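You operate a simulated robot arm through the tools that you are given. There is no shell and no other tool. Be economical: measure what you need, move in short steps, check, and stop when the job is done.

Carry out the task below with a simulated two-armed robot. There is one attempt and no reset: what you move stays moved.

Task
Lift the tile out of the grey mould and set it on the wooden rack.
Fine: open the tile latch fully, hold the mould still while you pull, shut the latch again.

Only the result counts: the job must be done as asked and must still hold three seconds after the hand-in. Knocking over, shifting, dropping, spilling or breaking anything else fails it.

Robot
Two 7-joint arms with two-finger parallel grippers on one trunk, on a base that drives. Base frame: it is fixed to the floor where the robot stands at the start and does not move with it; the origin is under the middle of the robot, x ahead of it, y to its left, z up. Lengths are in m, angles in rad, forces in N, time in s.
The left shoulder is at the start at [0.07, 0.163, 1.145], the right one opposite. With the tool pointing down near the work surface each hand reaches from about 0.4 to 0.88 m from the robot's upright axis, wherever it stands, measured 20 degrees to its own side. Places, roughly: tile latch [0.5, 0, 0.9]; top of the wooden drying rack [0.5, -0.3, 0.9]. Payload 3.43 kg a hand.
Tool frame (each hand has its own): the origin (TCP) lies between the finger pads and is the grasp point; the fingertips stand 0.034 m ahead of it; z points along the fingers, y is the line along which they close. Largest opening 0.128 m; finger width 0.024, thickness 0.012; the body of the gripper, 0.048 by 0.13 m, starts 0.096 m behind the TCP.
Orientation is told as [roll, pitch, yaw] about the base's x, y, z axes, in that order, counted from this pose: with the fingers straight down and closing along the base's y, the tool's x points along the base's -x, its y along +y and its z along -z.

Tools
- The arms move only by the tool drive_tool. It takes "left_commands", "right_commands" or both (then of equal length, played together; a hand with none holds still); each is a list of rows, each an object of numbers (a shift or turn left out is 0, a gripper value left out holds the last): "wx", "wy", "wz": the turn, a rotation vector about the tool's x, y, z in units of 120 degrees (1.0 is 120 degrees); "tx", "ty", "tz": the shift along the tool's x, y, z in units of 300 mm (1.0 is 300 mm); "gripper": the finger opening in m, from 0 to 0.128. In form: [{"wx": .., "wy": .., "wz": .., "tx": .., "ty": .., "tz": .., "gripper": ..}, ...]. A call has 1 to 12 rows; each row is the pose to reach, as a shift and turn from the pose commanded when the call began, along the tool's axes at that moment. A call with a number of a shift or a turn outside -1 to 1 is refused whole. Rows are played at 5 a second. More than 0.05 m and 0.15 rad between two rows, or a gripper value outside its range, and nothing of the call is played. A pose out of reach is approached as far as the arm can. The call stops where the force on the tool passes 40 N (or 10 N more than at its start, if that is more) or the arm is blocked; 0.2 s more then pass. The fingers move at their own pace (about 0.153 m/s each) and stop on an object; they squeeze with about 42 N. The grip force told is the motor's: it shows also when the fingers shut on nothing. Time passes only in rows, and 0.2 s behind the last, so rows that repeat a pose let the fingers close. It gives the time, the measured TCP pose, the force on the tool (base axes), the opening and the grip force at its end, in the units of the frame above (readings bear some noise), with the torque about the TCP (base axes, N m) and any sound that the robot's microphone picked up.
- Cameras (640 x 400 px; columns grow to the right, rows downward): "scene" is now at [0.1406, -0.0158, 1.3847]; the picture's right is [-0.17, -0.99, 0.00], its down [-0.44, 0.08, -0.89] and it looks along [0.88, -0.15, -0.45] (base axes); focal length 214 px, centre (320, 200). "left" rides on the left gripper at [0.076, 0.011, -0.16] in its tool frame; the picture's right is [-0.15, 0.99, 0.00], its down [-0.88, -0.13, -0.46] and it looks along [-0.45, -0.07, 0.89] (tool axes); focal length 234 px, centre (320, 200). "right" rides on the right gripper at [0.076, -0.011, -0.16] in its tool frame; the picture's right is [0.15, 0.99, 0.00], its down [-0.88, 0.13, -0.46] and it looks along [-0.45, 0.07, 0.89] (tool axes); focal length 234 px, centre (320, 200). There is no depth. A picture from a camera that has moved, and an enlarged one, comes with that camera's place and axes in the base frame and with its lens.
- get_image(camera): a new picture of that camera. No time passes.
- lift_body(by): slides the trunk up (or, below 0, down) by that many m; the arms and the scene camera ride with it, the base frame stays. It gives what a move gives, with no picture.
- steer(legs): drives the robot by 1 to 6 legs, each [ahead, left, turn to the left] in m, m and rad, along the robot's own axes; the way and the turn of a leg run together, so that a leg with both is an arc; at most 1.5 m and 3.142 rad a leg. The arms and the cameras ride along, it lands a little off, and it stops where it bumps. It gives what a move gives.
- aim_head(pan, tilt): turns the head with the scene camera to pan (to the left, within 1.501 rad either way) and tilt (down, from -0.506 to 1.204), counted from straight ahead of the robot. It gives what a move gives.
- inspect(camera, box): a new picture of the part [left, top, right, bottom] of that camera's present view, enlarged. No time passes.
- close_job(): hands the job in; it is judged then, once.

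Work in short steps. Places have to be worked out from the pictures, the camera data and where the tool is seen: move nearer, look again, correct. Check each grasp and each placing, and mend what went wrong. You have 120 turns and 108 pictures in all, those below and enlarged ones among them. Open the grippers and draw the arms clear of the work before you hand the job in, unless the task says otherwise; then end with one line.

The tools are called as a command line: name --argument value ..., lists and objects as JSON in quotes. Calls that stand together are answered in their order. drive_tool: Moves the arms, as the interface text tells. Its arguments: {"type":"object","properties":{"left_commands":{"type":"array","items":{"type":"object","properties":{"wx":{"type":"number"},"wy":{"type":"number"},"wz":{"type":"number"},"tx":{"type":"number"},"ty":{"type":"number"},"tz":{"type":"number"},"gripper":{"type":"number"}}}},"right_commands":{"type":"array","items":{"type":"object","properties":{"wx":{"type":"number"},"wy":{"type":"number"},"wz":{"type":"number"},"tx":{"type":"number"},"ty":{"type":"number"},"tz":{"type":"number"},"gripper":{"type":"number"}}}}},"required":[]} The other tools are called the same way: lift_body (by) slides the trunk up or down; steer (legs) drives the base; aim_head (pan, tilt) turns the head that bears the scene camera; get_image (camera) takes a picture; inspect (camera, box) takes an enlarged picture of a part of a camera's view; close_job () hands the job in.

At the start:

```text
clock: 0.0
left_eef_pos: [0.5757, 0.2776, 1.2793]
left_tcp_rot: [-0.001, 0.0, 0.001]
left_ft_force: [-0.9, 0.1, -0.5]
left_moment: [0.03, 0.02, 0.0]
left_gripper_width: 0.1279
left_grasp_force: 0.1
right_eef_pos: [0.5608, -0.254, 1.2886]
right_tcp_rot: [0.001, 0.0, 0.0]
right_ft_force: [-0.3, -0.4, -0.1]
right_moment: [0.01, -0.02, 0.0]
right_gripper_width: 0.1279
right_grasp_force: 0.0
trunk travel left (down, up): [-0.625, 0.315]
robot x, y, heading: [-0.0025, 0.0014, 0.001]
head pan, tilt: [-0.169, 0.466]
```

scene: 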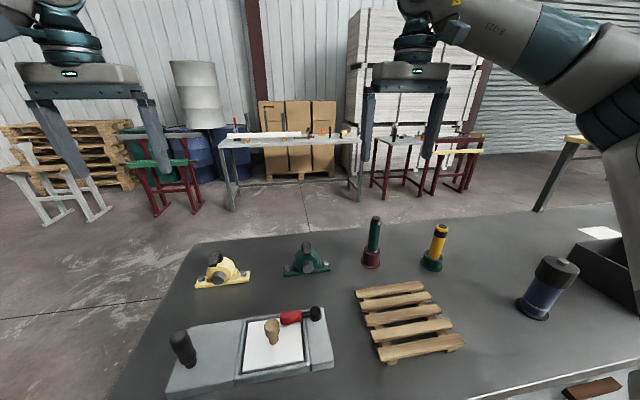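
right: 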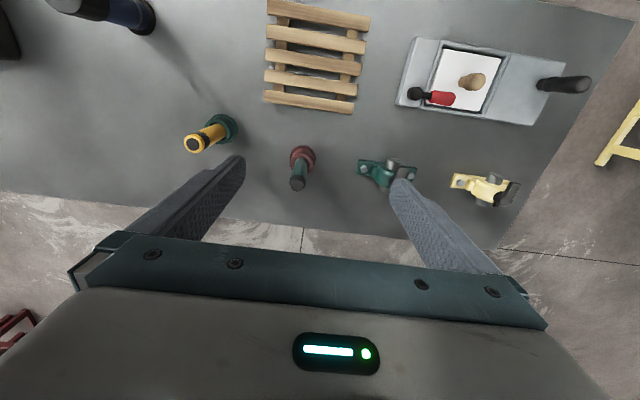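
left: 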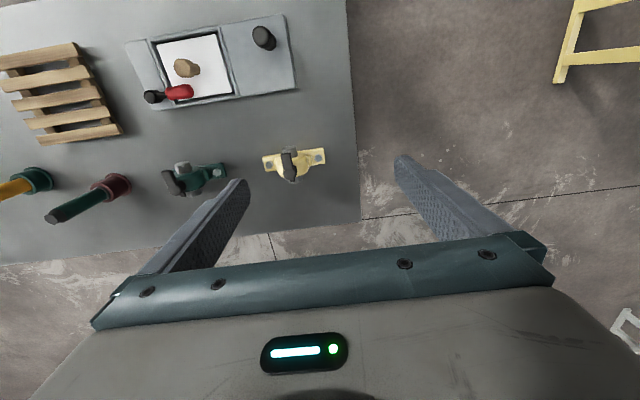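

I look first at the mould, latch and rack close up.

inspect --camera "scene" --box '[150, 280, 350, 400]'

inspect --camera "right" --box '[380, 20, 620, 160]'

inspect --camera "left" --box '[110, 0, 320, 130]'

```text
3.20 times, centred on (250, 340) of scene
camera zoom: at [0.1406, -0.0158, 1.3847], right [-0.17, -0.99, 0.0], down [-0.44, 0.08, -0.89], along [0.88, -0.15, -0.45], focal length 686 px, centre (544, -248)
```

zoom: 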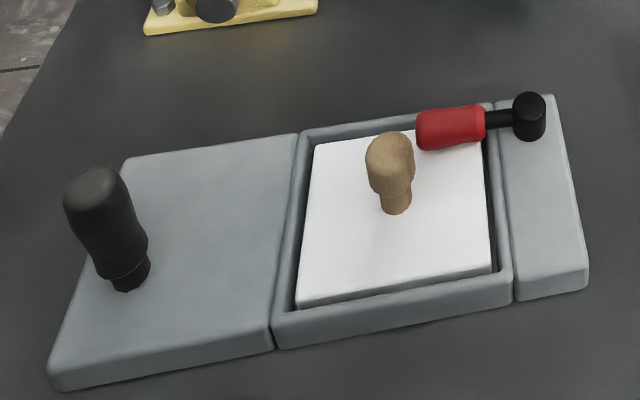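

```text
2.67 times, centred on (500, 90) of right
camera zoom: at [0.4839, -0.2653, 1.4474], right [-0.15, 0.99, 0.0], down [0.88, 0.13, 0.46], along [0.45, 0.07, -0.89], focal length 624 px, centre (-160, 493)
```

zoom: 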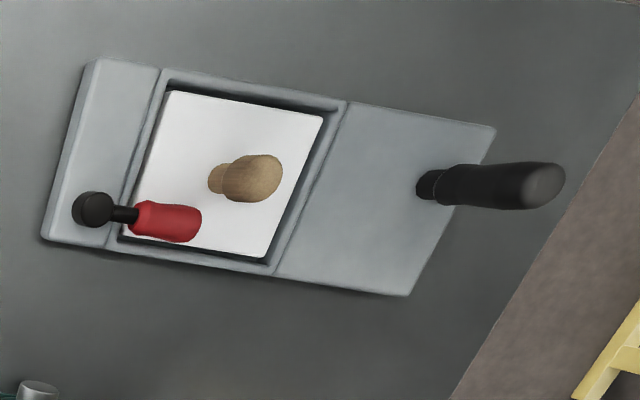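

```text
3.05 times, centred on (215, 65) of left
camera zoom: at [0.4991, 0.2898, 1.4384], right [0.15, 0.99, 0.0], down [0.88, -0.13, 0.46], along [0.45, -0.07, -0.89], focal length 714 px, centre (640, 611)
```

zoom: 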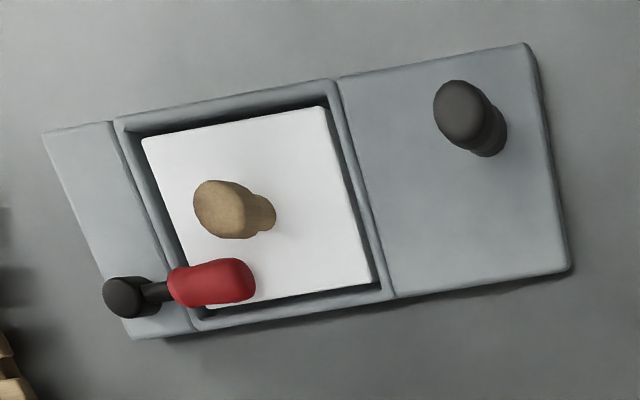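

Two views agree. The latch pivot is at about [0.474,-0.064], and the red lever runs along +y to y≈0.03 at z≈0.91. The tile knob is at about [0.442,0.039] with its top at ~0.94, and the mould's black handle is at about [0.417,0.20] with its top at ~0.985. I bring both hands above their targets, the right one turned 90° in yaw.

drive_tool --left_commands '[{"tx": 0.044, "ty": -0.022, "tz": 0.06}, {"tx": 0.088, "ty": -0.043, "tz": 0.12}, {"tx": 0.132, "ty": -0.065, "tz": 0.18}, {"tx": 0.177, "ty": -0.087, "tz": 0.24}, {"tx": 0.221, "ty": -0.108, "tz": 0.3}, {"tx": 0.265, "ty": -0.13, "tz": 0.36}, {"tx": 0.309, "ty": -0.152, "tz": 0.42}, {"tx": 0.353, "ty": -0.173, "tz": 0.48}, {"tx": 0.4, "ty": -0.195, "tz": 0.54}, {"tx": 0.442, "ty": -0.217, "tz": 0.6}, {"tx": 0.486, "ty": -0.238, "tz": 0.66}, {"tx": 0.53, "ty": -0.26, "tz": 0.72}]' --right_commands '[{"tx": 0.024, "ty": 0.07, "tz": 0.058, "wz": -0.0625}, {"tx": 0.048, "ty": 0.141, "tz": 0.117, "wz": -0.125}, {"tx": 0.072, "ty": 0.212, "tz": 0.175, "wz": -0.1875}, {"tx": 0.097, "ty": 0.282, "tz": 0.233, "wz": -0.25}, {"tx": 0.121, "ty": 0.353, "tz": 0.292, "wz": -0.3125}, {"tx": 0.145, "ty": 0.423, "tz": 0.35, "wz": -0.375}, {"tx": 0.169, "ty": 0.494, "tz": 0.408, "wz": -0.4375}, {"tx": 0.193, "ty": 0.565, "tz": 0.467, "wz": -0.5}, {"tx": 0.217, "ty": 0.635, "tz": 0.525, "wz": -0.5625}, {"tx": 0.242, "ty": 0.706, "tz": 0.583, "wz": -0.625}, {"tx": 0.266, "ty": 0.776, "tz": 0.642, "wz": -0.6875}, {"tx": 0.29, "ty": 0.847, "tz": 0.7, "wz": -0.75}]'

```text
clock: 2.6
left_eef_pos: [0.4179, 0.1974, 1.0626]
left_tcp_rot: [-0.002, -0.001, 0.0]
left_ft_force: [0.1, 0.2, 0.8]
left_moment: [0.01, 0.02, 0.02]
left_gripper_width: 0.1281
left_grasp_force: 0.0
right_eef_pos: [0.4734, 0.0017, 1.0767]
right_tcp_rot: [0.001, 0.0, 1.574]
right_ft_force: [0.2, -0.2, -0.5]
right_moment: [0.0, 0.02, -0.01]
right_gripper_width: 0.1279
right_grasp_force: 0.1
trunk travel left (down, up): [-0.625, 0.315]
robot x, y, heading: [0.0001, 0.0006, 0.001]
head pan, tilt: [-0.169, 0.466]
```

Both hands arrived. I look through the wrist cameras and the scene camera to refine the targets.

get_image --camera "left"

get_image --camera "right"

get_image --camera "scene"

```text
101 pictures are left
camera left: at [0.3409, 0.2107, 1.2219], right [0.15, 0.99, 0.0], down [0.88, -0.13, 0.46], along [0.45, -0.07, -0.89], focal length 234 px, centre (320, 200)
```

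left: 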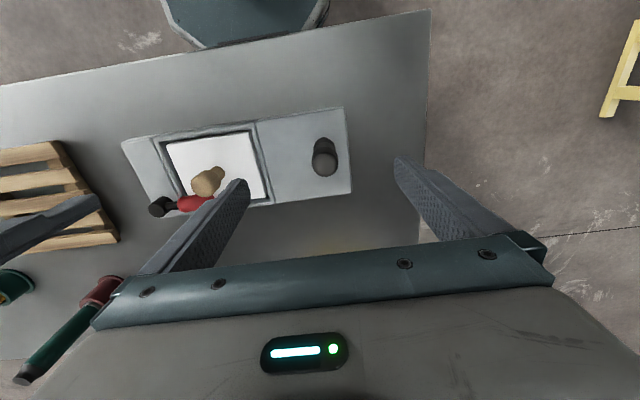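

```text
100 pictures are left
camera right: at [0.4846, -0.0738, 1.2362], right [-0.99, -0.15, 0.0], down [-0.13, 0.88, 0.46], along [-0.07, 0.45, -0.89], focal length 234 px, centre (320, 200)
```

right: 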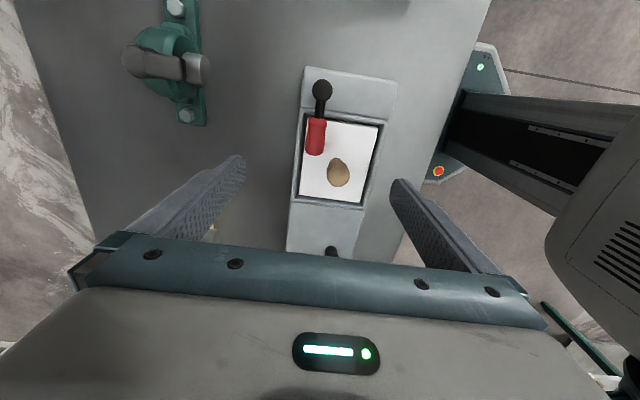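

```text
99 pictures are left
camera scene: at [0.1412, -0.0148, 1.3847], right [-0.17, -0.99, 0.0], down [-0.44, 0.08, -0.89], along [0.88, -0.15, -0.45], focal length 214 px, centre (320, 200)
```

scene: 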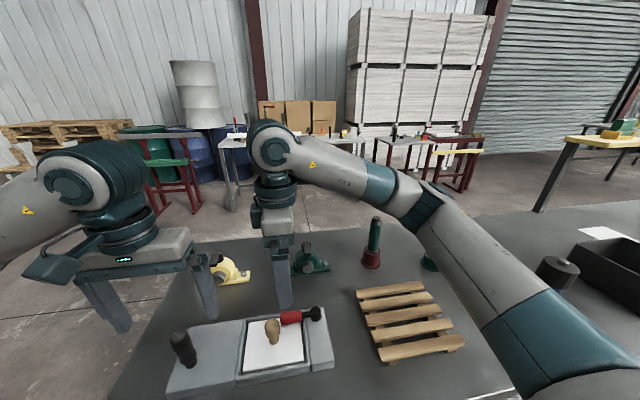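

The refined handle centre is about [0.418,0.204]. I lower the left hand around it with the fingers narrowed, and check before closing.

drive_tool --left_commands '[{"ty": 0.02, "tz": 0.05, "gripper": 0.08}, {"ty": 0.02, "tz": 0.13}, {"ty": 0.02, "tz": 0.22}, {"ty": 0.02, "tz": 0.3}, {"ty": 0.02, "tz": 0.35}, {"ty": 0.02, "tz": 0.39}]'

get_image --camera "left"

inspect --camera "scene" --box '[60, 260, 360, 400]'

```text
clock: 4.0
left_eef_pos: [0.4154, 0.2038, 0.9479]
left_tcp_rot: [-0.001, -0.002, 0.002]
left_ft_force: [1.3, 0.2, -0.3]
left_moment: [-0.01, 0.01, -0.02]
left_gripper_width: 0.08
left_grasp_force: 0.1
right_eef_pos: [0.4732, 0.0005, 1.0772]
right_tcp_rot: [0.0, -0.002, 1.572]
right_ft_force: [-0.6, -0.1, 0.2]
right_moment: [-0.04, 0.0, 0.0]
right_gripper_width: 0.1277
right_grasp_force: 0.1
trunk travel left (down, up): [-0.625, 0.315]
robot x, y, heading: [-0.0019, -0.002, 0.001]
head pan, tilt: [-0.169, 0.466]
```

```text
98 pictures are left
camera left: at [0.34, 0.2173, 1.1052], right [0.15, 0.99, 0.0], down [0.88, -0.13, 0.46], along [0.45, -0.07, -0.89], focal length 234 px, centre (320, 200)
```

left: 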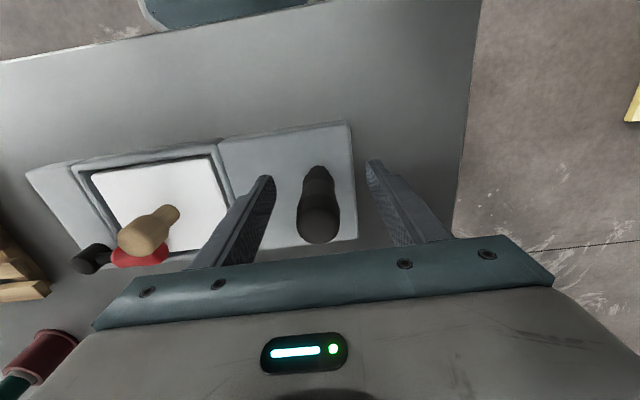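

```text
2.13 times, centred on (210, 330) of scene
camera zoom: at [0.1408, -0.0154, 1.3847], right [-0.17, -0.99, 0.0], down [-0.44, 0.08, -0.89], along [0.88, -0.15, -0.45], focal length 458 px, centre (555, -77)
```

zoom: 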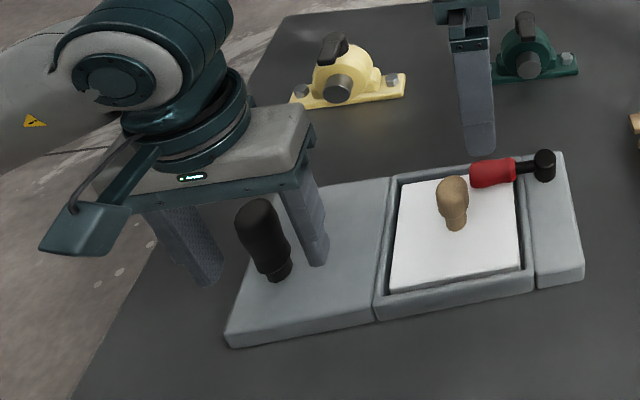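

The handle sits centred between the fingers, so I close the left hand on it.

drive_tool --left_commands '[{"gripper": 0.045}, {"gripper": 0.036}, {"gripper": 0.03}, {"gripper": 0.02}, {"gripper": 0.01}, {"gripper": 0.0}]'

inspect --camera "scene" --box '[60, 260, 360, 400]'

```text
clock: 5.4
left_eef_pos: [0.4161, 0.2052, 0.9469]
left_tcp_rot: [0.0, 0.001, 0.002]
left_ft_force: [-0.4, -3.4, 0.6]
left_moment: [0.77, 0.1, -0.05]
left_gripper_width: 0.0282
left_grasp_force: 41.9
right_eef_pos: [0.4727, 0.001, 1.0777]
right_tcp_rot: [0.0, -0.001, 1.57]
right_ft_force: [0.3, -0.6, -1.2]
right_moment: [-0.01, 0.0, 0.0]
right_gripper_width: 0.1278
right_grasp_force: 0.0
trunk travel left (down, up): [-0.625, 0.315]
robot x, y, heading: [0.0003, 0.0003, -0.005]
head pan, tilt: [-0.169, 0.466]
```

```text
2.13 times, centred on (210, 330) of scene
camera zoom: at [0.1407, -0.0159, 1.3847], right [-0.17, -0.99, 0.0], down [-0.44, 0.08, -0.89], along [0.88, -0.15, -0.45], focal length 458 px, centre (555, -77)
```

zoom: 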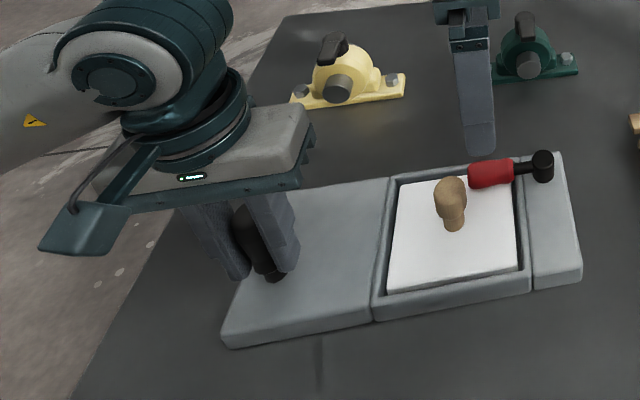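

The left grip is good at 28 mm. I lower the right hand astride the red lever, leaving margin to the knob.

drive_tool --right_commands '[{"tx": 0.03, "ty": -0.0143, "tz": 0.02, "gripper": 0.05}, {"tx": 0.03, "ty": -0.0143, "tz": 0.1}, {"tx": 0.03, "ty": -0.0143, "tz": 0.2}, {"tx": 0.03, "ty": -0.0143, "tz": 0.3}, {"tx": 0.03, "ty": -0.0143, "tz": 0.38}, {"tx": 0.03, "ty": -0.0143, "tz": 0.42}]'

get_image --camera "right"

inspect --camera "scene" --box '[160, 240, 360, 400]'

```text
clock: 6.8
left_eef_pos: [0.4167, 0.2043, 0.9471]
left_tcp_rot: [0.002, 0.0, 0.0]
left_ft_force: [-0.6, 4.3, 0.9]
left_moment: [-0.58, 0.16, -0.02]
left_gripper_width: 0.0284
left_grasp_force: 41.8
right_eef_pos: [0.4769, -0.0062, 0.95]
right_tcp_rot: [0.0, -0.002, 1.569]
right_ft_force: [0.6, 0.7, 0.9]
right_moment: [0.0, 0.0, 0.02]
right_gripper_width: 0.05
right_grasp_force: 0.1
trunk travel left (down, up): [-0.625, 0.315]
robot x, y, heading: [0.0005, 0.0033, -0.0]
head pan, tilt: [-0.169, 0.466]
```

```text
95 pictures are left
camera right: at [0.4878, -0.0828, 1.1089], right [-0.99, -0.14, 0.0], down [-0.13, 0.88, 0.46], along [-0.07, 0.45, -0.89], focal length 234 px, centre (320, 200)
```

right: 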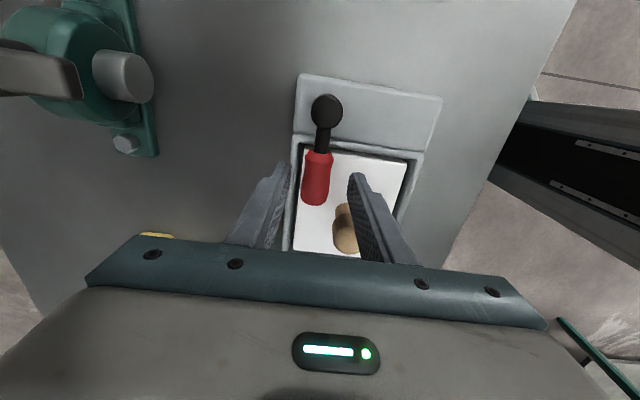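

```text
2.50 times, centred on (260, 320) of scene
camera zoom: at [0.1406, -0.0158, 1.3847], right [-0.17, -0.99, 0.0], down [-0.44, 0.08, -0.89], along [0.88, -0.15, -0.45], focal length 536 px, centre (470, -100)
```

zoom: 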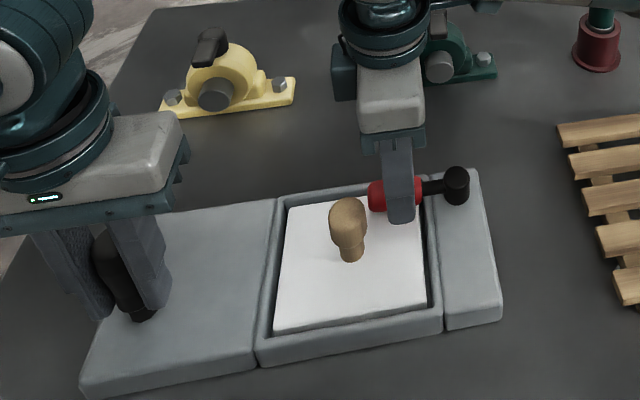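

The lever is centred between the fingers. I go down 24 mm and close.

drive_tool --right_commands '[{"tz": 0.04}, {"tz": 0.08}, {"tz": 0.08, "gripper": 0.03}, {"tz": 0.08, "gripper": 0.024}, {"tz": 0.08, "gripper": 0.018}, {"tz": 0.08, "gripper": 0.01}, {"tz": 0.08, "gripper": 0.0}]'

inspect --camera "scene" --box '[160, 240, 360, 400]'

```text
clock: 8.0
left_eef_pos: [0.4157, 0.2048, 0.9474]
left_tcp_rot: [0.002, 0.0, 0.002]
left_ft_force: [-2.9, 3.9, 5.6]
left_moment: [-1.11, 0.13, 0.02]
left_gripper_width: 0.0281
left_grasp_force: 42.1
right_eef_pos: [0.4777, -0.0075, 0.9378]
right_tcp_rot: [-0.009, -0.006, 1.564]
right_ft_force: [-2.0, -3.0, 7.5]
right_moment: [-0.01, 0.04, -0.14]
right_gripper_width: 0.0242
right_grasp_force: 42.5
right hand out of reach, approached as far as the arm can: row 2, 3, 4
trunk travel left (down, up): [-0.625, 0.315]
robot x, y, heading: [-0.0013, -0.0024, -0.001]
head pan, tilt: [-0.169, 0.466]
stopped in row 5 (right hand): the force on the tool passed its limit (the readings are from after the stop); the commanded pose is now the measured one
```

```text
2.50 times, centred on (260, 320) of scene
camera zoom: at [0.1389, -0.0158, 1.3851], right [-0.17, -0.99, 0.0], down [-0.44, 0.08, -0.89], along [0.88, -0.15, -0.45], focal length 536 px, centre (470, -100)
```

zoom: 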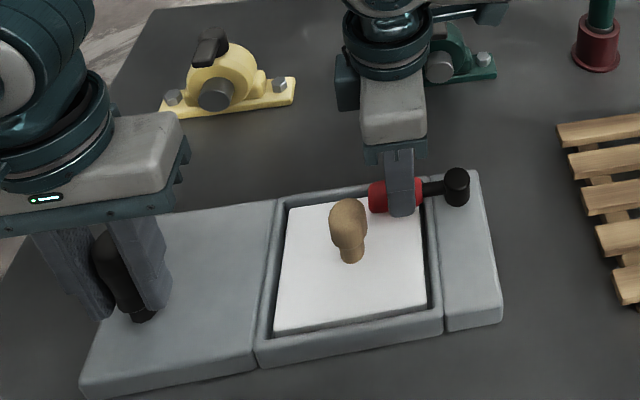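

The right hand grips the lever at 24 mm, a bit high but well enough. I try turning it clockwise, away from the tile, by a small angle about the pivot.

drive_tool --right_commands '[{"ty": -0.0097, "tx": 0.0003, "wz": 0.024}, {"ty": -0.0195, "tx": 0.001, "wz": 0.048}, {"ty": -0.0291, "tx": 0.0022, "wz": 0.0716}, {"ty": -0.0387, "tx": 0.0039, "wz": 0.0955}]'

inspect --camera "scene" --box '[160, 240, 360, 400]'

```text
clock: 9.0
left_eef_pos: [0.4138, 0.204, 0.9466]
left_tcp_rot: [0.002, -0.002, 0.004]
left_ft_force: [2.3, 1.4, 0.5]
left_moment: [-1.24, -0.06, 0.3]
left_gripper_width: 0.0281
left_grasp_force: 41.3
right_eef_pos: [0.4891, -0.0095, 0.9371]
right_tcp_rot: [-0.009, -0.01, 1.363]
right_ft_force: [-9.2, -3.2, 21.4]
right_moment: [-0.55, 0.61, -0.42]
right_gripper_width: 0.0242
right_grasp_force: 42.4
trunk travel left (down, up): [-0.625, 0.315]
robot x, y, heading: [0.0031, 0.0005, -0.004]
head pan, tilt: [-0.169, 0.466]
```

```text
2.50 times, centred on (260, 320) of scene
camera zoom: at [0.1379, -0.0158, 1.3851], right [-0.17, -0.99, 0.0], down [-0.44, 0.08, -0.89], along [0.88, -0.15, -0.45], focal length 536 px, centre (470, -100)
```

zoom: 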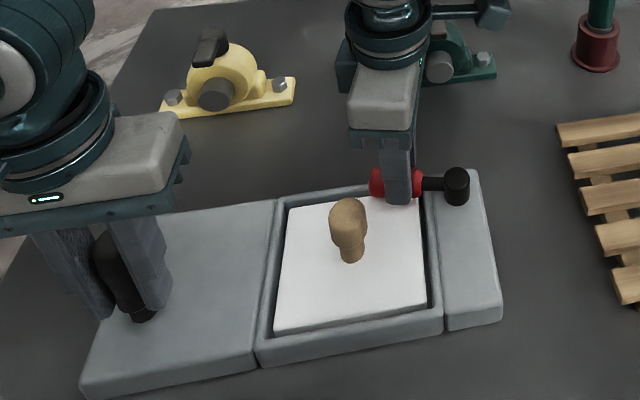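

The lever seems to turn this way with modest side force, though the upward force is 21 N. I check with the right wrist camera.

get_image --camera "right"

```text
91 pictures are left
camera right: at [0.4821, -0.0864, 1.0965], right [-1.0, 0.06, -0.01], down [0.05, 0.89, 0.46], along [0.04, 0.46, -0.89], focal length 234 px, centre (320, 200)
```

right: 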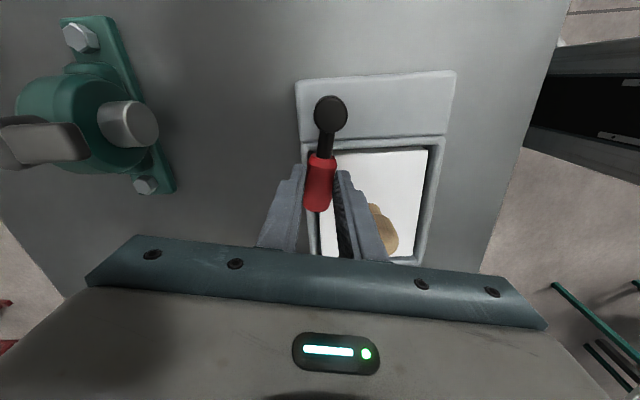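

The lever is turning. I carry on along the arc with slight upward relief.

drive_tool --right_commands '[{"ty": -0.0233, "tx": 0.0014, "wz": 0.0573, "tz": -0.004}, {"ty": -0.0463, "tx": 0.0056, "wz": 0.1146, "tz": -0.006}, {"ty": -0.0687, "tx": 0.0125, "wz": 0.1719, "tz": -0.006}, {"ty": -0.09, "tx": 0.022, "wz": 0.2292, "tz": -0.006}, {"ty": -0.11, "tx": 0.0341, "wz": 0.2865, "tz": -0.006}, {"ty": -0.1286, "tx": 0.0484, "wz": 0.3438, "tz": -0.006}]'

get_image --camera "right"

inspect --camera "scene" --box '[160, 240, 360, 400]'

```text
clock: 10.4
left_eef_pos: [0.4158, 0.2043, 0.9465]
left_tcp_rot: [-0.002, -0.002, 0.002]
left_ft_force: [2.0, -11.0, 26.3]
left_moment: [-1.61, -0.27, -0.08]
left_gripper_width: 0.0279
left_grasp_force: 41.5
right_eef_pos: [0.5235, -0.0303, 0.939]
right_tcp_rot: [0.002, -0.01, 0.644]
right_ft_force: [-4.1, 16.8, -9.9]
right_moment: [0.39, -0.05, -0.79]
right_gripper_width: 0.024
right_grasp_force: 42.1
trunk travel left (down, up): [-0.625, 0.315]
robot x, y, heading: [-0.0009, -0.0011, -0.002]
head pan, tilt: [-0.169, 0.466]
```

```text
90 pictures are left
camera right: at [0.4686, -0.0855, 1.097], right [-0.71, 0.7, 0.0], down [0.62, 0.63, 0.46], along [0.33, 0.33, -0.89], focal length 234 px, centre (320, 200)
```

right: 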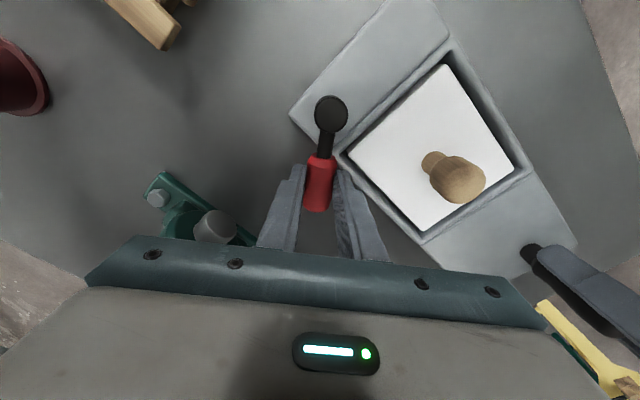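

```text
2.50 times, centred on (260, 320) of scene
camera zoom: at [0.1399, -0.0158, 1.3848], right [-0.17, -0.99, 0.0], down [-0.44, 0.08, -0.89], along [0.88, -0.15, -0.45], focal length 536 px, centre (470, -100)
```

zoom: 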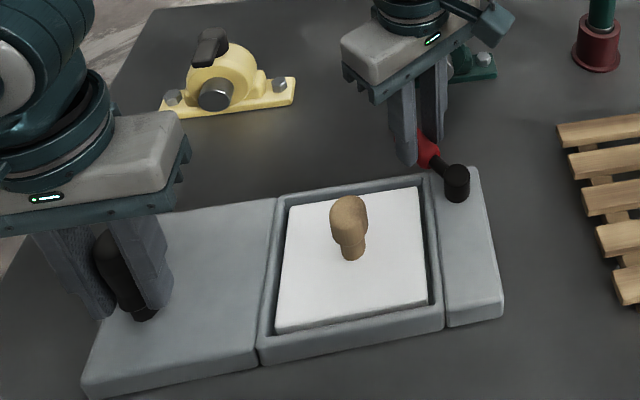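

φ≈0.92 rad and the mould stays put. I continue the arc with a small correction outward and down.

drive_tool --right_commands '[{"ty": -0.0233, "tx": -0.003, "wz": 0.0573, "tz": 0.005}, {"ty": -0.0463, "tx": 0.0, "wz": 0.1146, "tz": 0.005}, {"ty": -0.0687, "tx": 0.007, "wz": 0.1719, "tz": 0.005}, {"ty": -0.09, "tx": 0.016, "wz": 0.2292, "tz": 0.005}, {"ty": -0.11, "tx": 0.028, "wz": 0.2865, "tz": 0.005}, {"ty": -0.1195, "tx": 0.035, "wz": 0.315, "tz": 0.005}]'

inspect --camera "scene" --box '[160, 240, 360, 400]'

```text
clock: 11.7
left_eef_pos: [0.417, 0.2033, 0.9468]
left_tcp_rot: [0.001, -0.003, 0.001]
left_ft_force: [-0.6, -4.3, 9.3]
left_moment: [1.57, 0.63, 0.13]
left_gripper_width: 0.0279
left_grasp_force: 41.8
right_eef_pos: [0.5356, -0.0611, 0.9386]
right_tcp_rot: [0.014, -0.008, 0.029]
right_ft_force: [-1.1, 4.9, 1.4]
right_moment: [0.11, 0.13, -0.31]
right_gripper_width: 0.0242
right_grasp_force: 42.2
trunk travel left (down, up): [-0.625, 0.315]
robot x, y, heading: [-0.0032, 0.0023, -0.004]
head pan, tilt: [-0.169, 0.466]
stopped in row 6 (left hand): the force on the tool passed its limit (the readings are from after the stop); the commanded pose is now the measured one
```

```text
2.50 times, centred on (260, 320) of scene
camera zoom: at [0.1399, -0.0166, 1.3846], right [-0.17, -0.99, 0.0], down [-0.44, 0.08, -0.89], along [0.88, -0.15, -0.45], focal length 536 px, centre (470, -100)
```

zoom: 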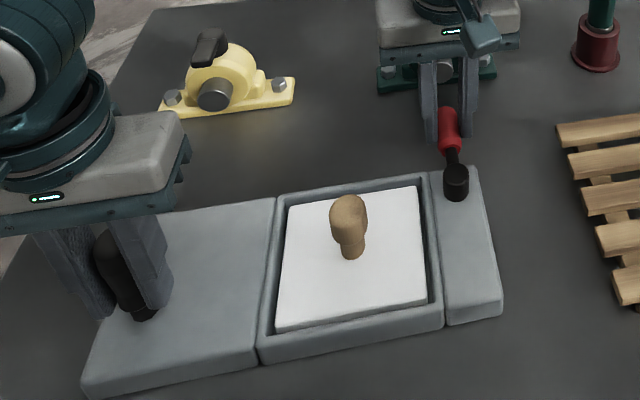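

The lever is at about 90°, and the left hand hit its force limit, which may mean an end stop. I nudge further gently to see.

drive_tool --right_commands '[{"ty": -0.0117, "tx": 0.0003, "wz": 0.0287}, {"ty": -0.0233, "tx": 0.0014, "wz": 0.0573}, {"ty": -0.035, "tx": 0.003, "wz": 0.086}, {"ty": -0.0463, "tx": 0.0056, "wz": 0.1146}]'

inspect --camera "scene" --box '[160, 240, 360, 400]'

```text
clock: 12.4
left_eef_pos: [0.4177, 0.2014, 0.9464]
left_tcp_rot: [-0.003, -0.004, 0.002]
left_ft_force: [2.0, -2.5, 1.5]
left_moment: [1.86, -0.33, -0.35]
left_gripper_width: 0.0283
left_grasp_force: 41.6
right_eef_pos: [0.533, -0.0641, 0.9382]
right_tcp_rot: [0.024, -0.001, -0.108]
right_ft_force: [-4.8, 3.3, 1.0]
right_moment: [0.07, -0.05, 1.27]
right_gripper_width: 0.0261
right_grasp_force: 41.9
trunk travel left (down, up): [-0.625, 0.315]
robot x, y, heading: [0.0004, -0.0006, -0.002]
head pan, tilt: [-0.169, 0.466]
stopped in row 3 (right hand): the force on the tool passed its limit (the readings are from after the stop); the commanded pose is now the measured one
```

```text
2.50 times, centred on (260, 320) of scene
camera zoom: at [0.1401, -0.0161, 1.3846], right [-0.17, -0.99, 0.0], down [-0.44, 0.08, -0.89], along [0.88, -0.15, -0.45], focal length 536 px, centre (470, -100)
```

zoom: 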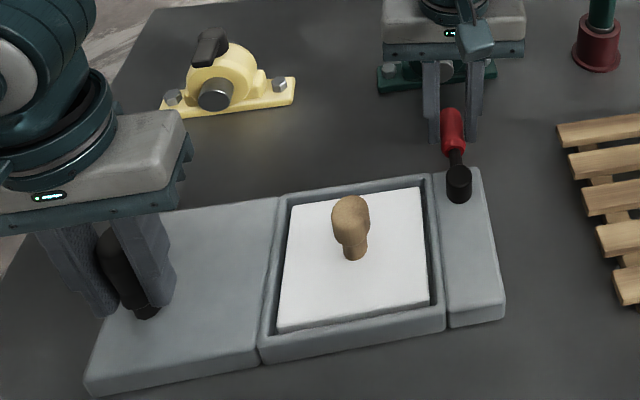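

That is the end stop: the lever no longer turns, the torque climbs and the grip slips. The latch is fully open at about 90°, so I release and rise.

drive_tool --right_commands '[{"gripper": 0.04}, {"gripper": 0.055}, {"gripper": 0.055, "tz": -0.05}, {"tz": -0.15}, {"tz": -0.25}, {"tz": -0.35}]'

get_image --camera "right"

inspect --camera "scene" --box '[160, 240, 360, 400]'

```text
clock: 13.8
left_eef_pos: [0.418, 0.2025, 0.9463]
left_tcp_rot: [-0.007, -0.005, 0.003]
left_ft_force: [-1.5, 0.7, 5.1]
left_moment: [1.88, 0.01, 0.11]
left_gripper_width: 0.0283
left_grasp_force: 41.8
right_eef_pos: [0.5345, -0.0672, 1.0431]
right_tcp_rot: [0.022, -0.002, -0.109]
right_ft_force: [-0.9, 0.6, 0.8]
right_moment: [-0.02, 0.01, 0.0]
right_gripper_width: 0.055
right_grasp_force: 0.2
trunk travel left (down, up): [-0.625, 0.315]
robot x, y, heading: [-0.0002, 0.0031, -0.002]
head pan, tilt: [-0.169, 0.466]
```

```text
86 pictures are left
camera right: at [0.4564, -0.0728, 1.2019], right [-0.04, 1.0, 0.02], down [0.89, 0.02, 0.46], along [0.46, 0.04, -0.89], focal length 234 px, centre (320, 200)
```

right: 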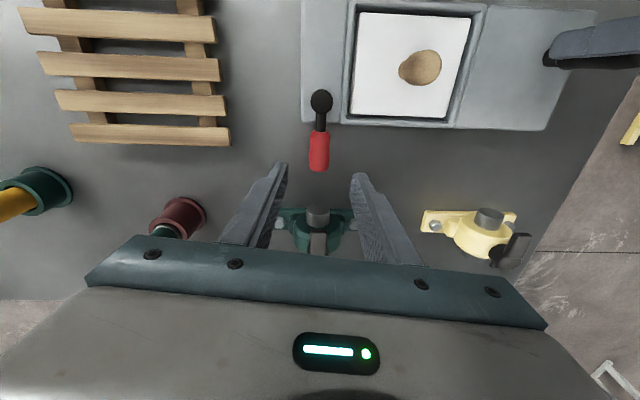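

```text
2.50 times, centred on (260, 320) of scene
camera zoom: at [0.1402, -0.0159, 1.3847], right [-0.17, -0.99, 0.0], down [-0.44, 0.08, -0.89], along [0.88, -0.15, -0.45], focal length 536 px, centre (470, -100)
```

zoom: 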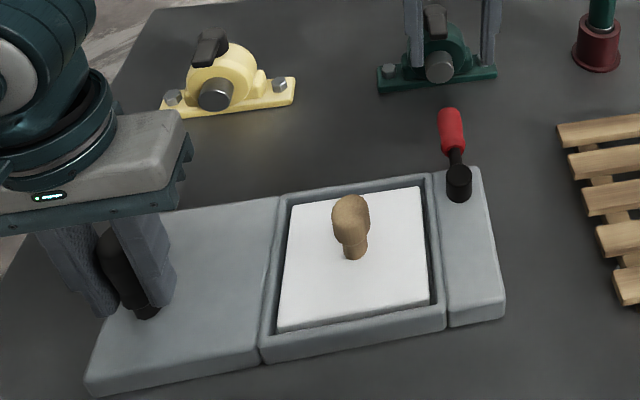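

The latch stays fully open at 90° and clear of the tile. I move the right hand above the tile knob at about [0.441,0.038], with yaw back to 0.

drive_tool --right_commands '[{"tx": 0.07, "ty": 0.063, "tz": 0.0, "wz": -0.01, "wx": 0.002, "gripper": 0.07}, {"tx": 0.14, "ty": 0.126, "tz": 0.0, "wz": -0.02, "wx": 0.004}, {"tx": 0.21, "ty": 0.189, "tz": 0.02, "wz": -0.03, "wx": 0.006}, {"tx": 0.28, "ty": 0.252, "tz": 0.05, "wz": -0.042, "wx": 0.008}, {"tx": 0.348, "ty": 0.315, "tz": 0.077, "wz": -0.052, "wx": 0.0105}]'

get_image --camera "right"

inspect --camera "scene" --box '[160, 240, 360, 400]'

```text
clock: 15.0
left_eef_pos: [0.4181, 0.2017, 0.9462]
left_tcp_rot: [-0.006, -0.004, 0.001]
left_ft_force: [-0.5, -1.2, 4.6]
left_moment: [1.72, -0.05, 0.11]
left_gripper_width: 0.0283
left_grasp_force: 41.8
right_eef_pos: [0.4393, 0.0394, 1.0195]
right_tcp_rot: [-0.001, -0.002, -0.002]
right_ft_force: [0.8, -0.3, -0.7]
right_moment: [0.02, 0.04, 0.05]
right_gripper_width: 0.0699
right_grasp_force: 0.0
trunk travel left (down, up): [-0.625, 0.315]
robot x, y, heading: [-0.0026, -0.0026, 0.005]
head pan, tilt: [-0.169, 0.466]
```

```text
84 pictures are left
camera right: at [0.3629, 0.0277, 1.1787], right [-0.14, 0.99, 0.0], down [0.88, 0.13, 0.46], along [0.45, 0.07, -0.89], focal length 234 px, centre (320, 200)
```

right: 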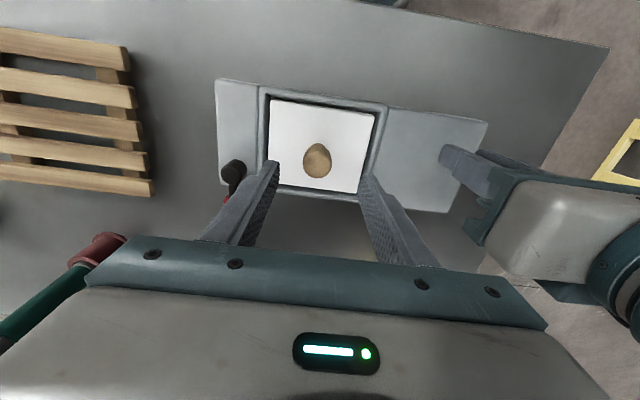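

```text
2.50 times, centred on (260, 320) of scene
camera zoom: at [0.1403, -0.0156, 1.3848], right [-0.17, -0.99, 0.0], down [-0.44, 0.08, -0.89], along [0.88, -0.15, -0.45], focal length 536 px, centre (470, -100)
```

zoom: 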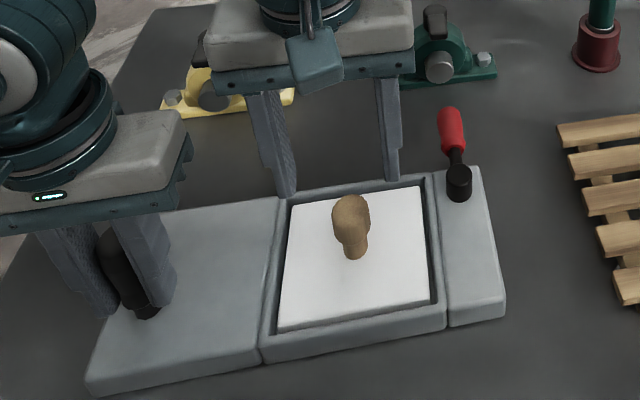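

The knob is centred at about [0.443,0.038]. I descend to z≈0.935.

drive_tool --right_commands '[{"tx": -0.01, "tz": 0.08, "gripper": 0.06}, {"tx": -0.01, "tz": 0.16}, {"tx": -0.01, "tz": 0.22}, {"tx": -0.01, "tz": 0.28}]'

get_image --camera "right"

inspect --camera "scene" --box '[160, 240, 360, 400]'

```text
clock: 16.0
left_eef_pos: [0.4176, 0.2021, 0.9463]
left_tcp_rot: [-0.006, -0.003, 0.003]
left_ft_force: [-0.5, 0.1, 4.0]
left_moment: [1.77, -0.11, -0.06]
left_gripper_width: 0.0283
left_grasp_force: 42.0
right_eef_pos: [0.4441, 0.0382, 0.937]
right_tcp_rot: [0.001, -0.004, -0.003]
right_ft_force: [-0.1, 0.0, 0.0]
right_moment: [0.0, 0.01, 0.0]
right_gripper_width: 0.0598
right_grasp_force: 0.0
trunk travel left (down, up): [-0.625, 0.315]
robot x, y, heading: [0.002, 0.0017, 0.003]
head pan, tilt: [-0.169, 0.466]
```

```text
82 pictures are left
camera right: at [0.3666, 0.0263, 1.0959], right [-0.15, 0.99, 0.0], down [0.88, 0.13, 0.46], along [0.45, 0.07, -0.89], focal length 234 px, centre (320, 200)
```

right: 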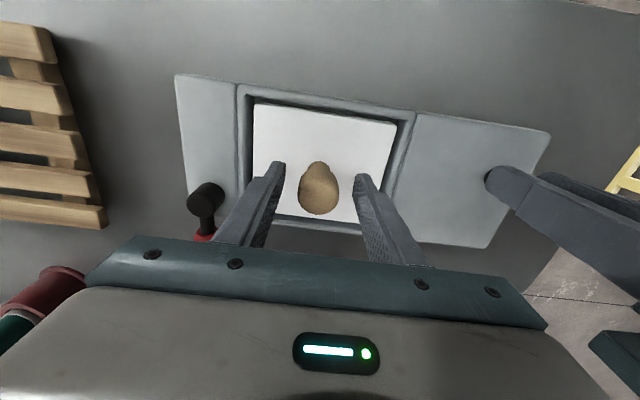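

```text
2.50 times, centred on (260, 320) of scene
camera zoom: at [0.1405, -0.0162, 1.3847], right [-0.17, -0.99, 0.0], down [-0.44, 0.08, -0.89], along [0.88, -0.15, -0.45], focal length 536 px, centre (470, -100)
```

zoom: 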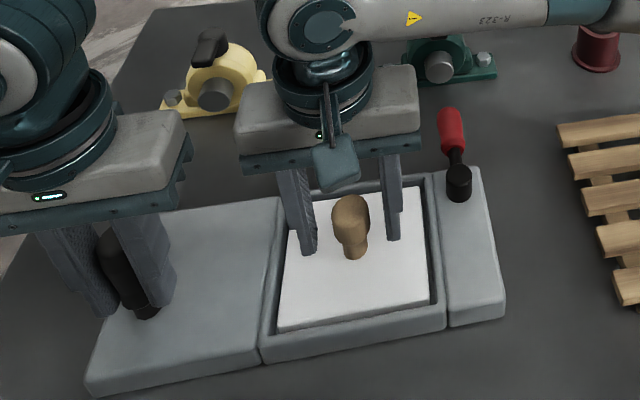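

The knob is centred between the fingers. I go down 4 mm more and close.

drive_tool --right_commands '[{"tz": 0.013}, {"tz": 0.013, "gripper": 0.04}, {"tz": 0.013, "gripper": 0.03}, {"tz": 0.013, "gripper": 0.022}, {"tz": 0.013, "gripper": 0.01}, {"tz": 0.013, "gripper": 0.0}]'

```text
clock: 17.4
left_eef_pos: [0.4171, 0.2027, 0.9467]
left_tcp_rot: [-0.007, -0.003, 0.001]
left_ft_force: [-0.2, 1.6, 7.6]
left_moment: [1.62, 0.05, 0.04]
left_gripper_width: 0.0279
left_grasp_force: 41.9
right_eef_pos: [0.4423, 0.0397, 0.9339]
right_tcp_rot: [0.0, -0.002, -0.002]
right_ft_force: [-0.1, -0.3, -0.5]
right_moment: [-0.06, 0.01, 0.0]
right_gripper_width: 0.033
right_grasp_force: 41.9
trunk travel left (down, up): [-0.625, 0.315]
robot x, y, heading: [-0.0005, -0.0014, -0.002]
head pan, tilt: [-0.169, 0.466]
heard: snap
```

I heard a snap, so I look before doing anything else.

inspect --camera "scene" --box '[160, 240, 360, 400]'

get_image --camera "right"

get_image --camera "left"

```text
2.50 times, centred on (260, 320) of scene
camera zoom: at [0.1404, -0.0159, 1.3847], right [-0.17, -0.99, 0.0], down [-0.44, 0.08, -0.89], along [0.88, -0.15, -0.45], focal length 536 px, centre (470, -100)
```

zoom: 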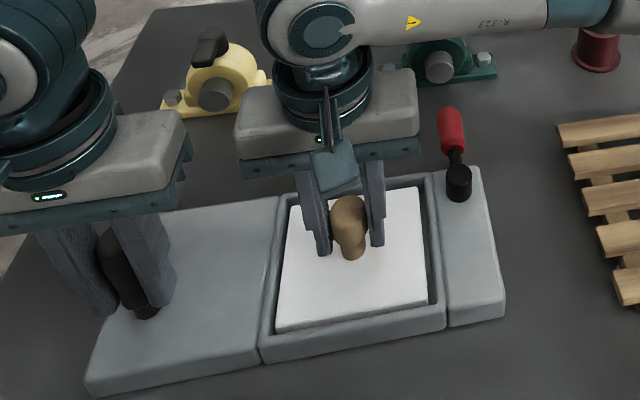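

```text
79 pictures are left
camera right: at [0.366, 0.0271, 1.0925], right [-0.15, 0.99, 0.0], down [0.88, 0.13, 0.46], along [0.45, 0.07, -0.89], focal length 234 px, centre (320, 200)
```

right: 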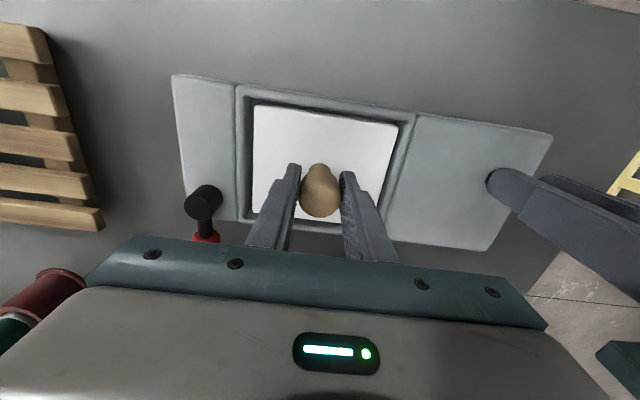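

```text
78 pictures are left
camera left: at [0.3406, 0.2154, 1.105], right [0.14, 0.99, -0.01], down [0.88, -0.13, 0.46], along [0.45, -0.07, -0.89], focal length 234 px, centre (320, 200)
```

left: 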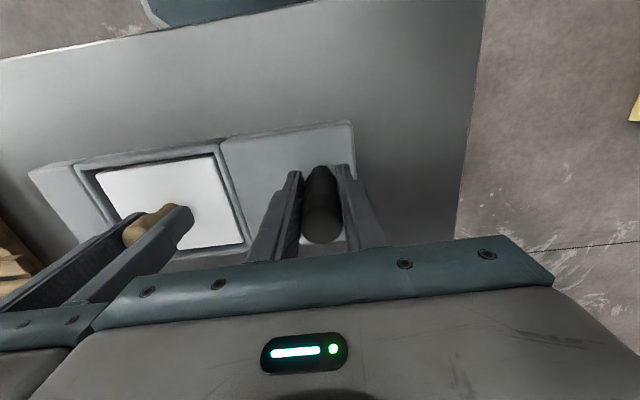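

Nothing looks broken; the tile probably came loose from its seat as the fingers centred it. I pull straight up slowly while the left hand holds the mould.

drive_tool --right_commands '[{"tz": -0.01}, {"tz": -0.02}, {"tz": -0.035}, {"tz": -0.05}, {"tz": -0.07}, {"tz": -0.09}]'

inspect --camera "scene" --box '[160, 240, 360, 400]'

```text
clock: 18.8
left_eef_pos: [0.4179, 0.2029, 0.9475]
left_tcp_rot: [-0.007, -0.002, 0.002]
left_ft_force: [-1.1, 2.9, 7.7]
left_moment: [1.59, -0.08, 0.02]
left_gripper_width: 0.0284
left_grasp_force: 42.1
right_eef_pos: [0.4423, 0.0387, 0.9623]
right_tcp_rot: [0.0, -0.004, -0.001]
right_ft_force: [0.5, -0.1, -2.3]
right_moment: [0.01, 0.03, 0.01]
right_gripper_width: 0.0328
right_grasp_force: 42.3
trunk travel left (down, up): [-0.625, 0.315]
robot x, y, heading: [-0.0021, -0.0004, 0.0]
head pan, tilt: [-0.169, 0.466]
```

```text
2.50 times, centred on (260, 320) of scene
camera zoom: at [0.1404, -0.0158, 1.3847], right [-0.17, -0.99, 0.0], down [-0.44, 0.08, -0.89], along [0.88, -0.15, -0.45], focal length 536 px, centre (470, -100)
```

zoom: 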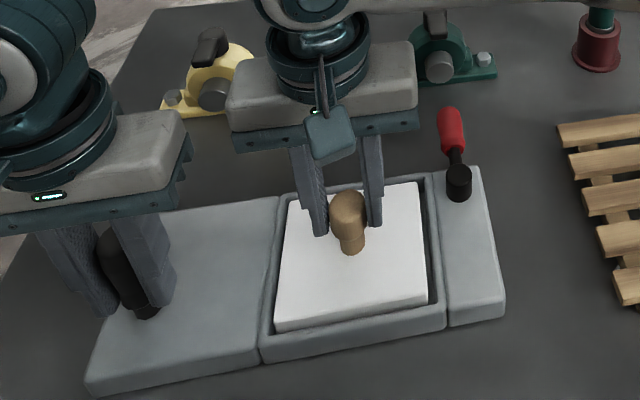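

The force is low (-2 N). I check from the right camera whether the tile rose with the hand.

get_image --camera "right"

get_image --camera "left"

inspect --camera "scene" --box '[230, 290, 320, 390]'

```text
76 pictures are left
camera right: at [0.3662, 0.027, 1.12], right [-0.15, 0.99, 0.0], down [0.88, 0.13, 0.46], along [0.45, 0.07, -0.89], focal length 234 px, centre (320, 200)
```

right: 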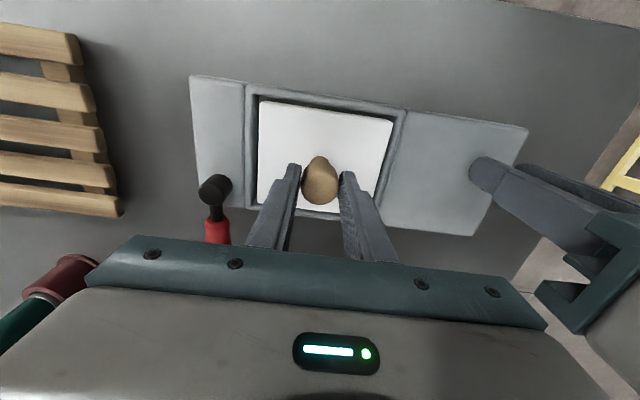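

```text
75 pictures are left
camera left: at [0.3406, 0.2154, 1.1049], right [0.14, 0.99, -0.01], down [0.88, -0.12, 0.46], along [0.45, -0.07, -0.89], focal length 234 px, centre (320, 200)
```

left: 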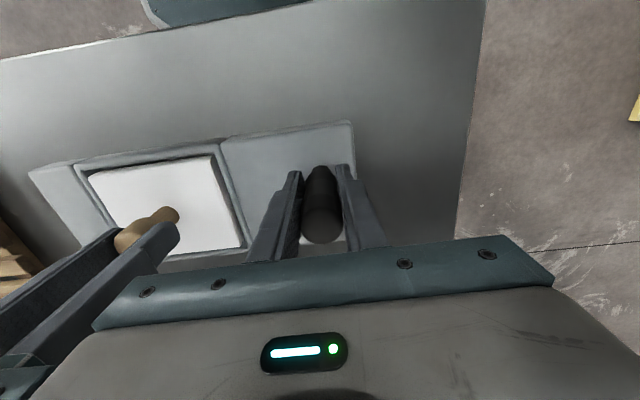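

```text
4.00 times, centred on (275, 340) of scene
camera zoom: at [0.1404, -0.0158, 1.3847], right [-0.17, -0.99, 0.0], down [-0.44, 0.08, -0.89], along [0.88, -0.15, -0.45], focal length 858 px, centre (500, -360)
```

zoom: 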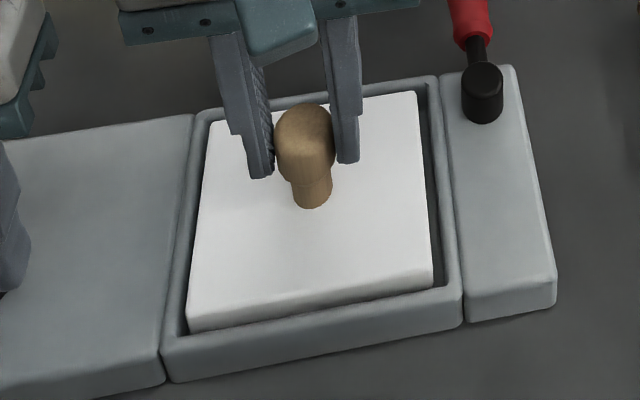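

The fingers slid up the knob and the tile rose only a few millimetres. I lower it back, open, and regrip deeper.

drive_tool --right_commands '[{"tz": 0.01}, {"tz": 0.02}, {"tz": 0.025, "gripper": 0.04}, {"tz": 0.025, "gripper": 0.05}, {"tz": 0.06}, {"tz": 0.1}, {"tz": 0.122}]'

inspect --camera "scene" --box '[230, 290, 320, 390]'

get_image --camera "left"

```text
clock: 20.4
left_eef_pos: [0.4178, 0.203, 0.9463]
left_tcp_rot: [-0.007, -0.003, 0.001]
left_ft_force: [0.3, 1.8, 4.8]
left_moment: [1.92, -0.05, 0.03]
left_gripper_width: 0.0281
left_grasp_force: 41.8
right_eef_pos: [0.4431, 0.0388, 0.9239]
right_tcp_rot: [0.0, -0.003, -0.002]
right_ft_force: [-0.3, -0.3, -0.3]
right_moment: [0.01, 0.01, 0.01]
right_gripper_width: 0.0497
right_grasp_force: 0.1
trunk travel left (down, up): [-0.625, 0.315]
robot x, y, heading: [-0.0016, -0.0023, -0.001]
head pan, tilt: [-0.169, 0.466]
```

```text
4.00 times, centred on (275, 340) of scene
camera zoom: at [0.1405, -0.016, 1.3847], right [-0.17, -0.99, 0.0], down [-0.44, 0.08, -0.89], along [0.88, -0.15, -0.45], focal length 858 px, centre (500, -360)
```

zoom: 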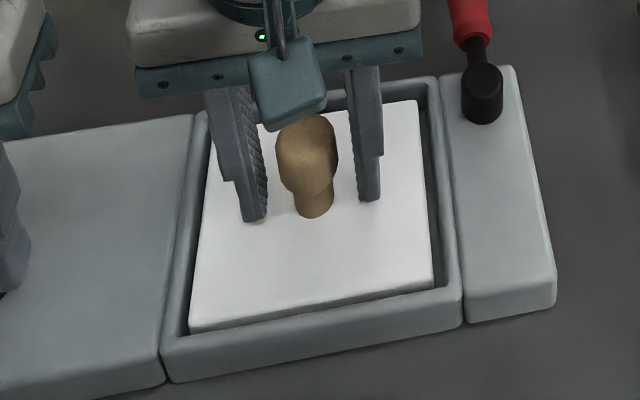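

```text
72 pictures are left
camera left: at [0.3407, 0.2153, 1.1049], right [0.14, 0.99, -0.01], down [0.88, -0.13, 0.46], along [0.45, -0.07, -0.89], focal length 234 px, centre (320, 200)
```

left: 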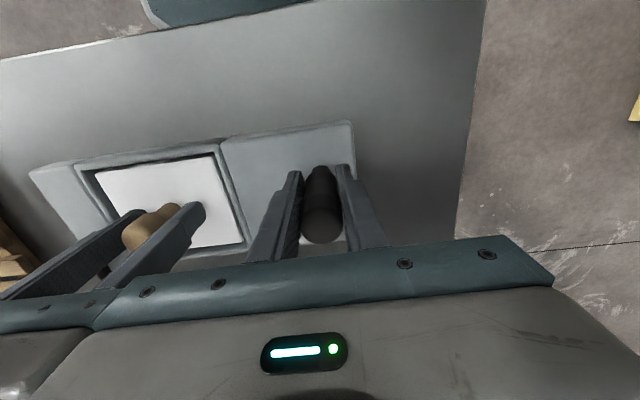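

The tile is seated and intact, and the fingers are now deeper around the knob. I close and pull gently.

drive_tool --right_commands '[{"gripper": 0.04}, {"gripper": 0.03}, {"gripper": 0.02}, {"gripper": 0.01}, {"gripper": 0.0}, {"gripper": 0.0}, {"tz": -0.008}, {"tz": -0.016}, {"tz": -0.025}, {"tz": -0.035}, {"tz": -0.045}, {"tz": -0.055}]'

inspect --camera "scene" --box '[230, 290, 320, 390]'

```text
clock: 23.0
left_eef_pos: [0.4172, 0.2028, 0.9464]
left_tcp_rot: [-0.007, -0.003, 0.001]
left_ft_force: [-0.3, 2.8, 7.1]
left_moment: [1.54, -0.03, 0.03]
left_gripper_width: 0.0281
left_grasp_force: 42.3
right_eef_pos: [0.4432, 0.0391, 0.9407]
right_tcp_rot: [-0.001, -0.003, -0.002]
right_ft_force: [0.3, -0.6, -3.8]
right_moment: [0.01, -0.01, 0.01]
right_gripper_width: 0.0329
right_grasp_force: 42.5
trunk travel left (down, up): [-0.625, 0.315]
robot x, y, heading: [0.0034, 0.0002, 0.003]
head pan, tilt: [-0.169, 0.466]
```

```text
4.00 times, centred on (275, 340) of scene
camera zoom: at [0.1404, -0.0158, 1.3847], right [-0.17, -0.99, 0.0], down [-0.44, 0.08, -0.89], along [0.88, -0.15, -0.45], focal length 858 px, centre (500, -360)
```

zoom: 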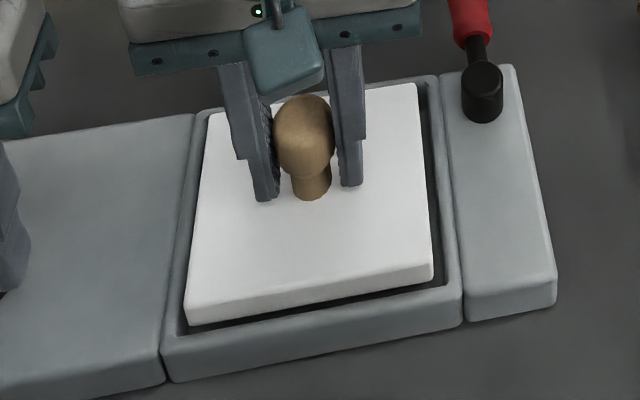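

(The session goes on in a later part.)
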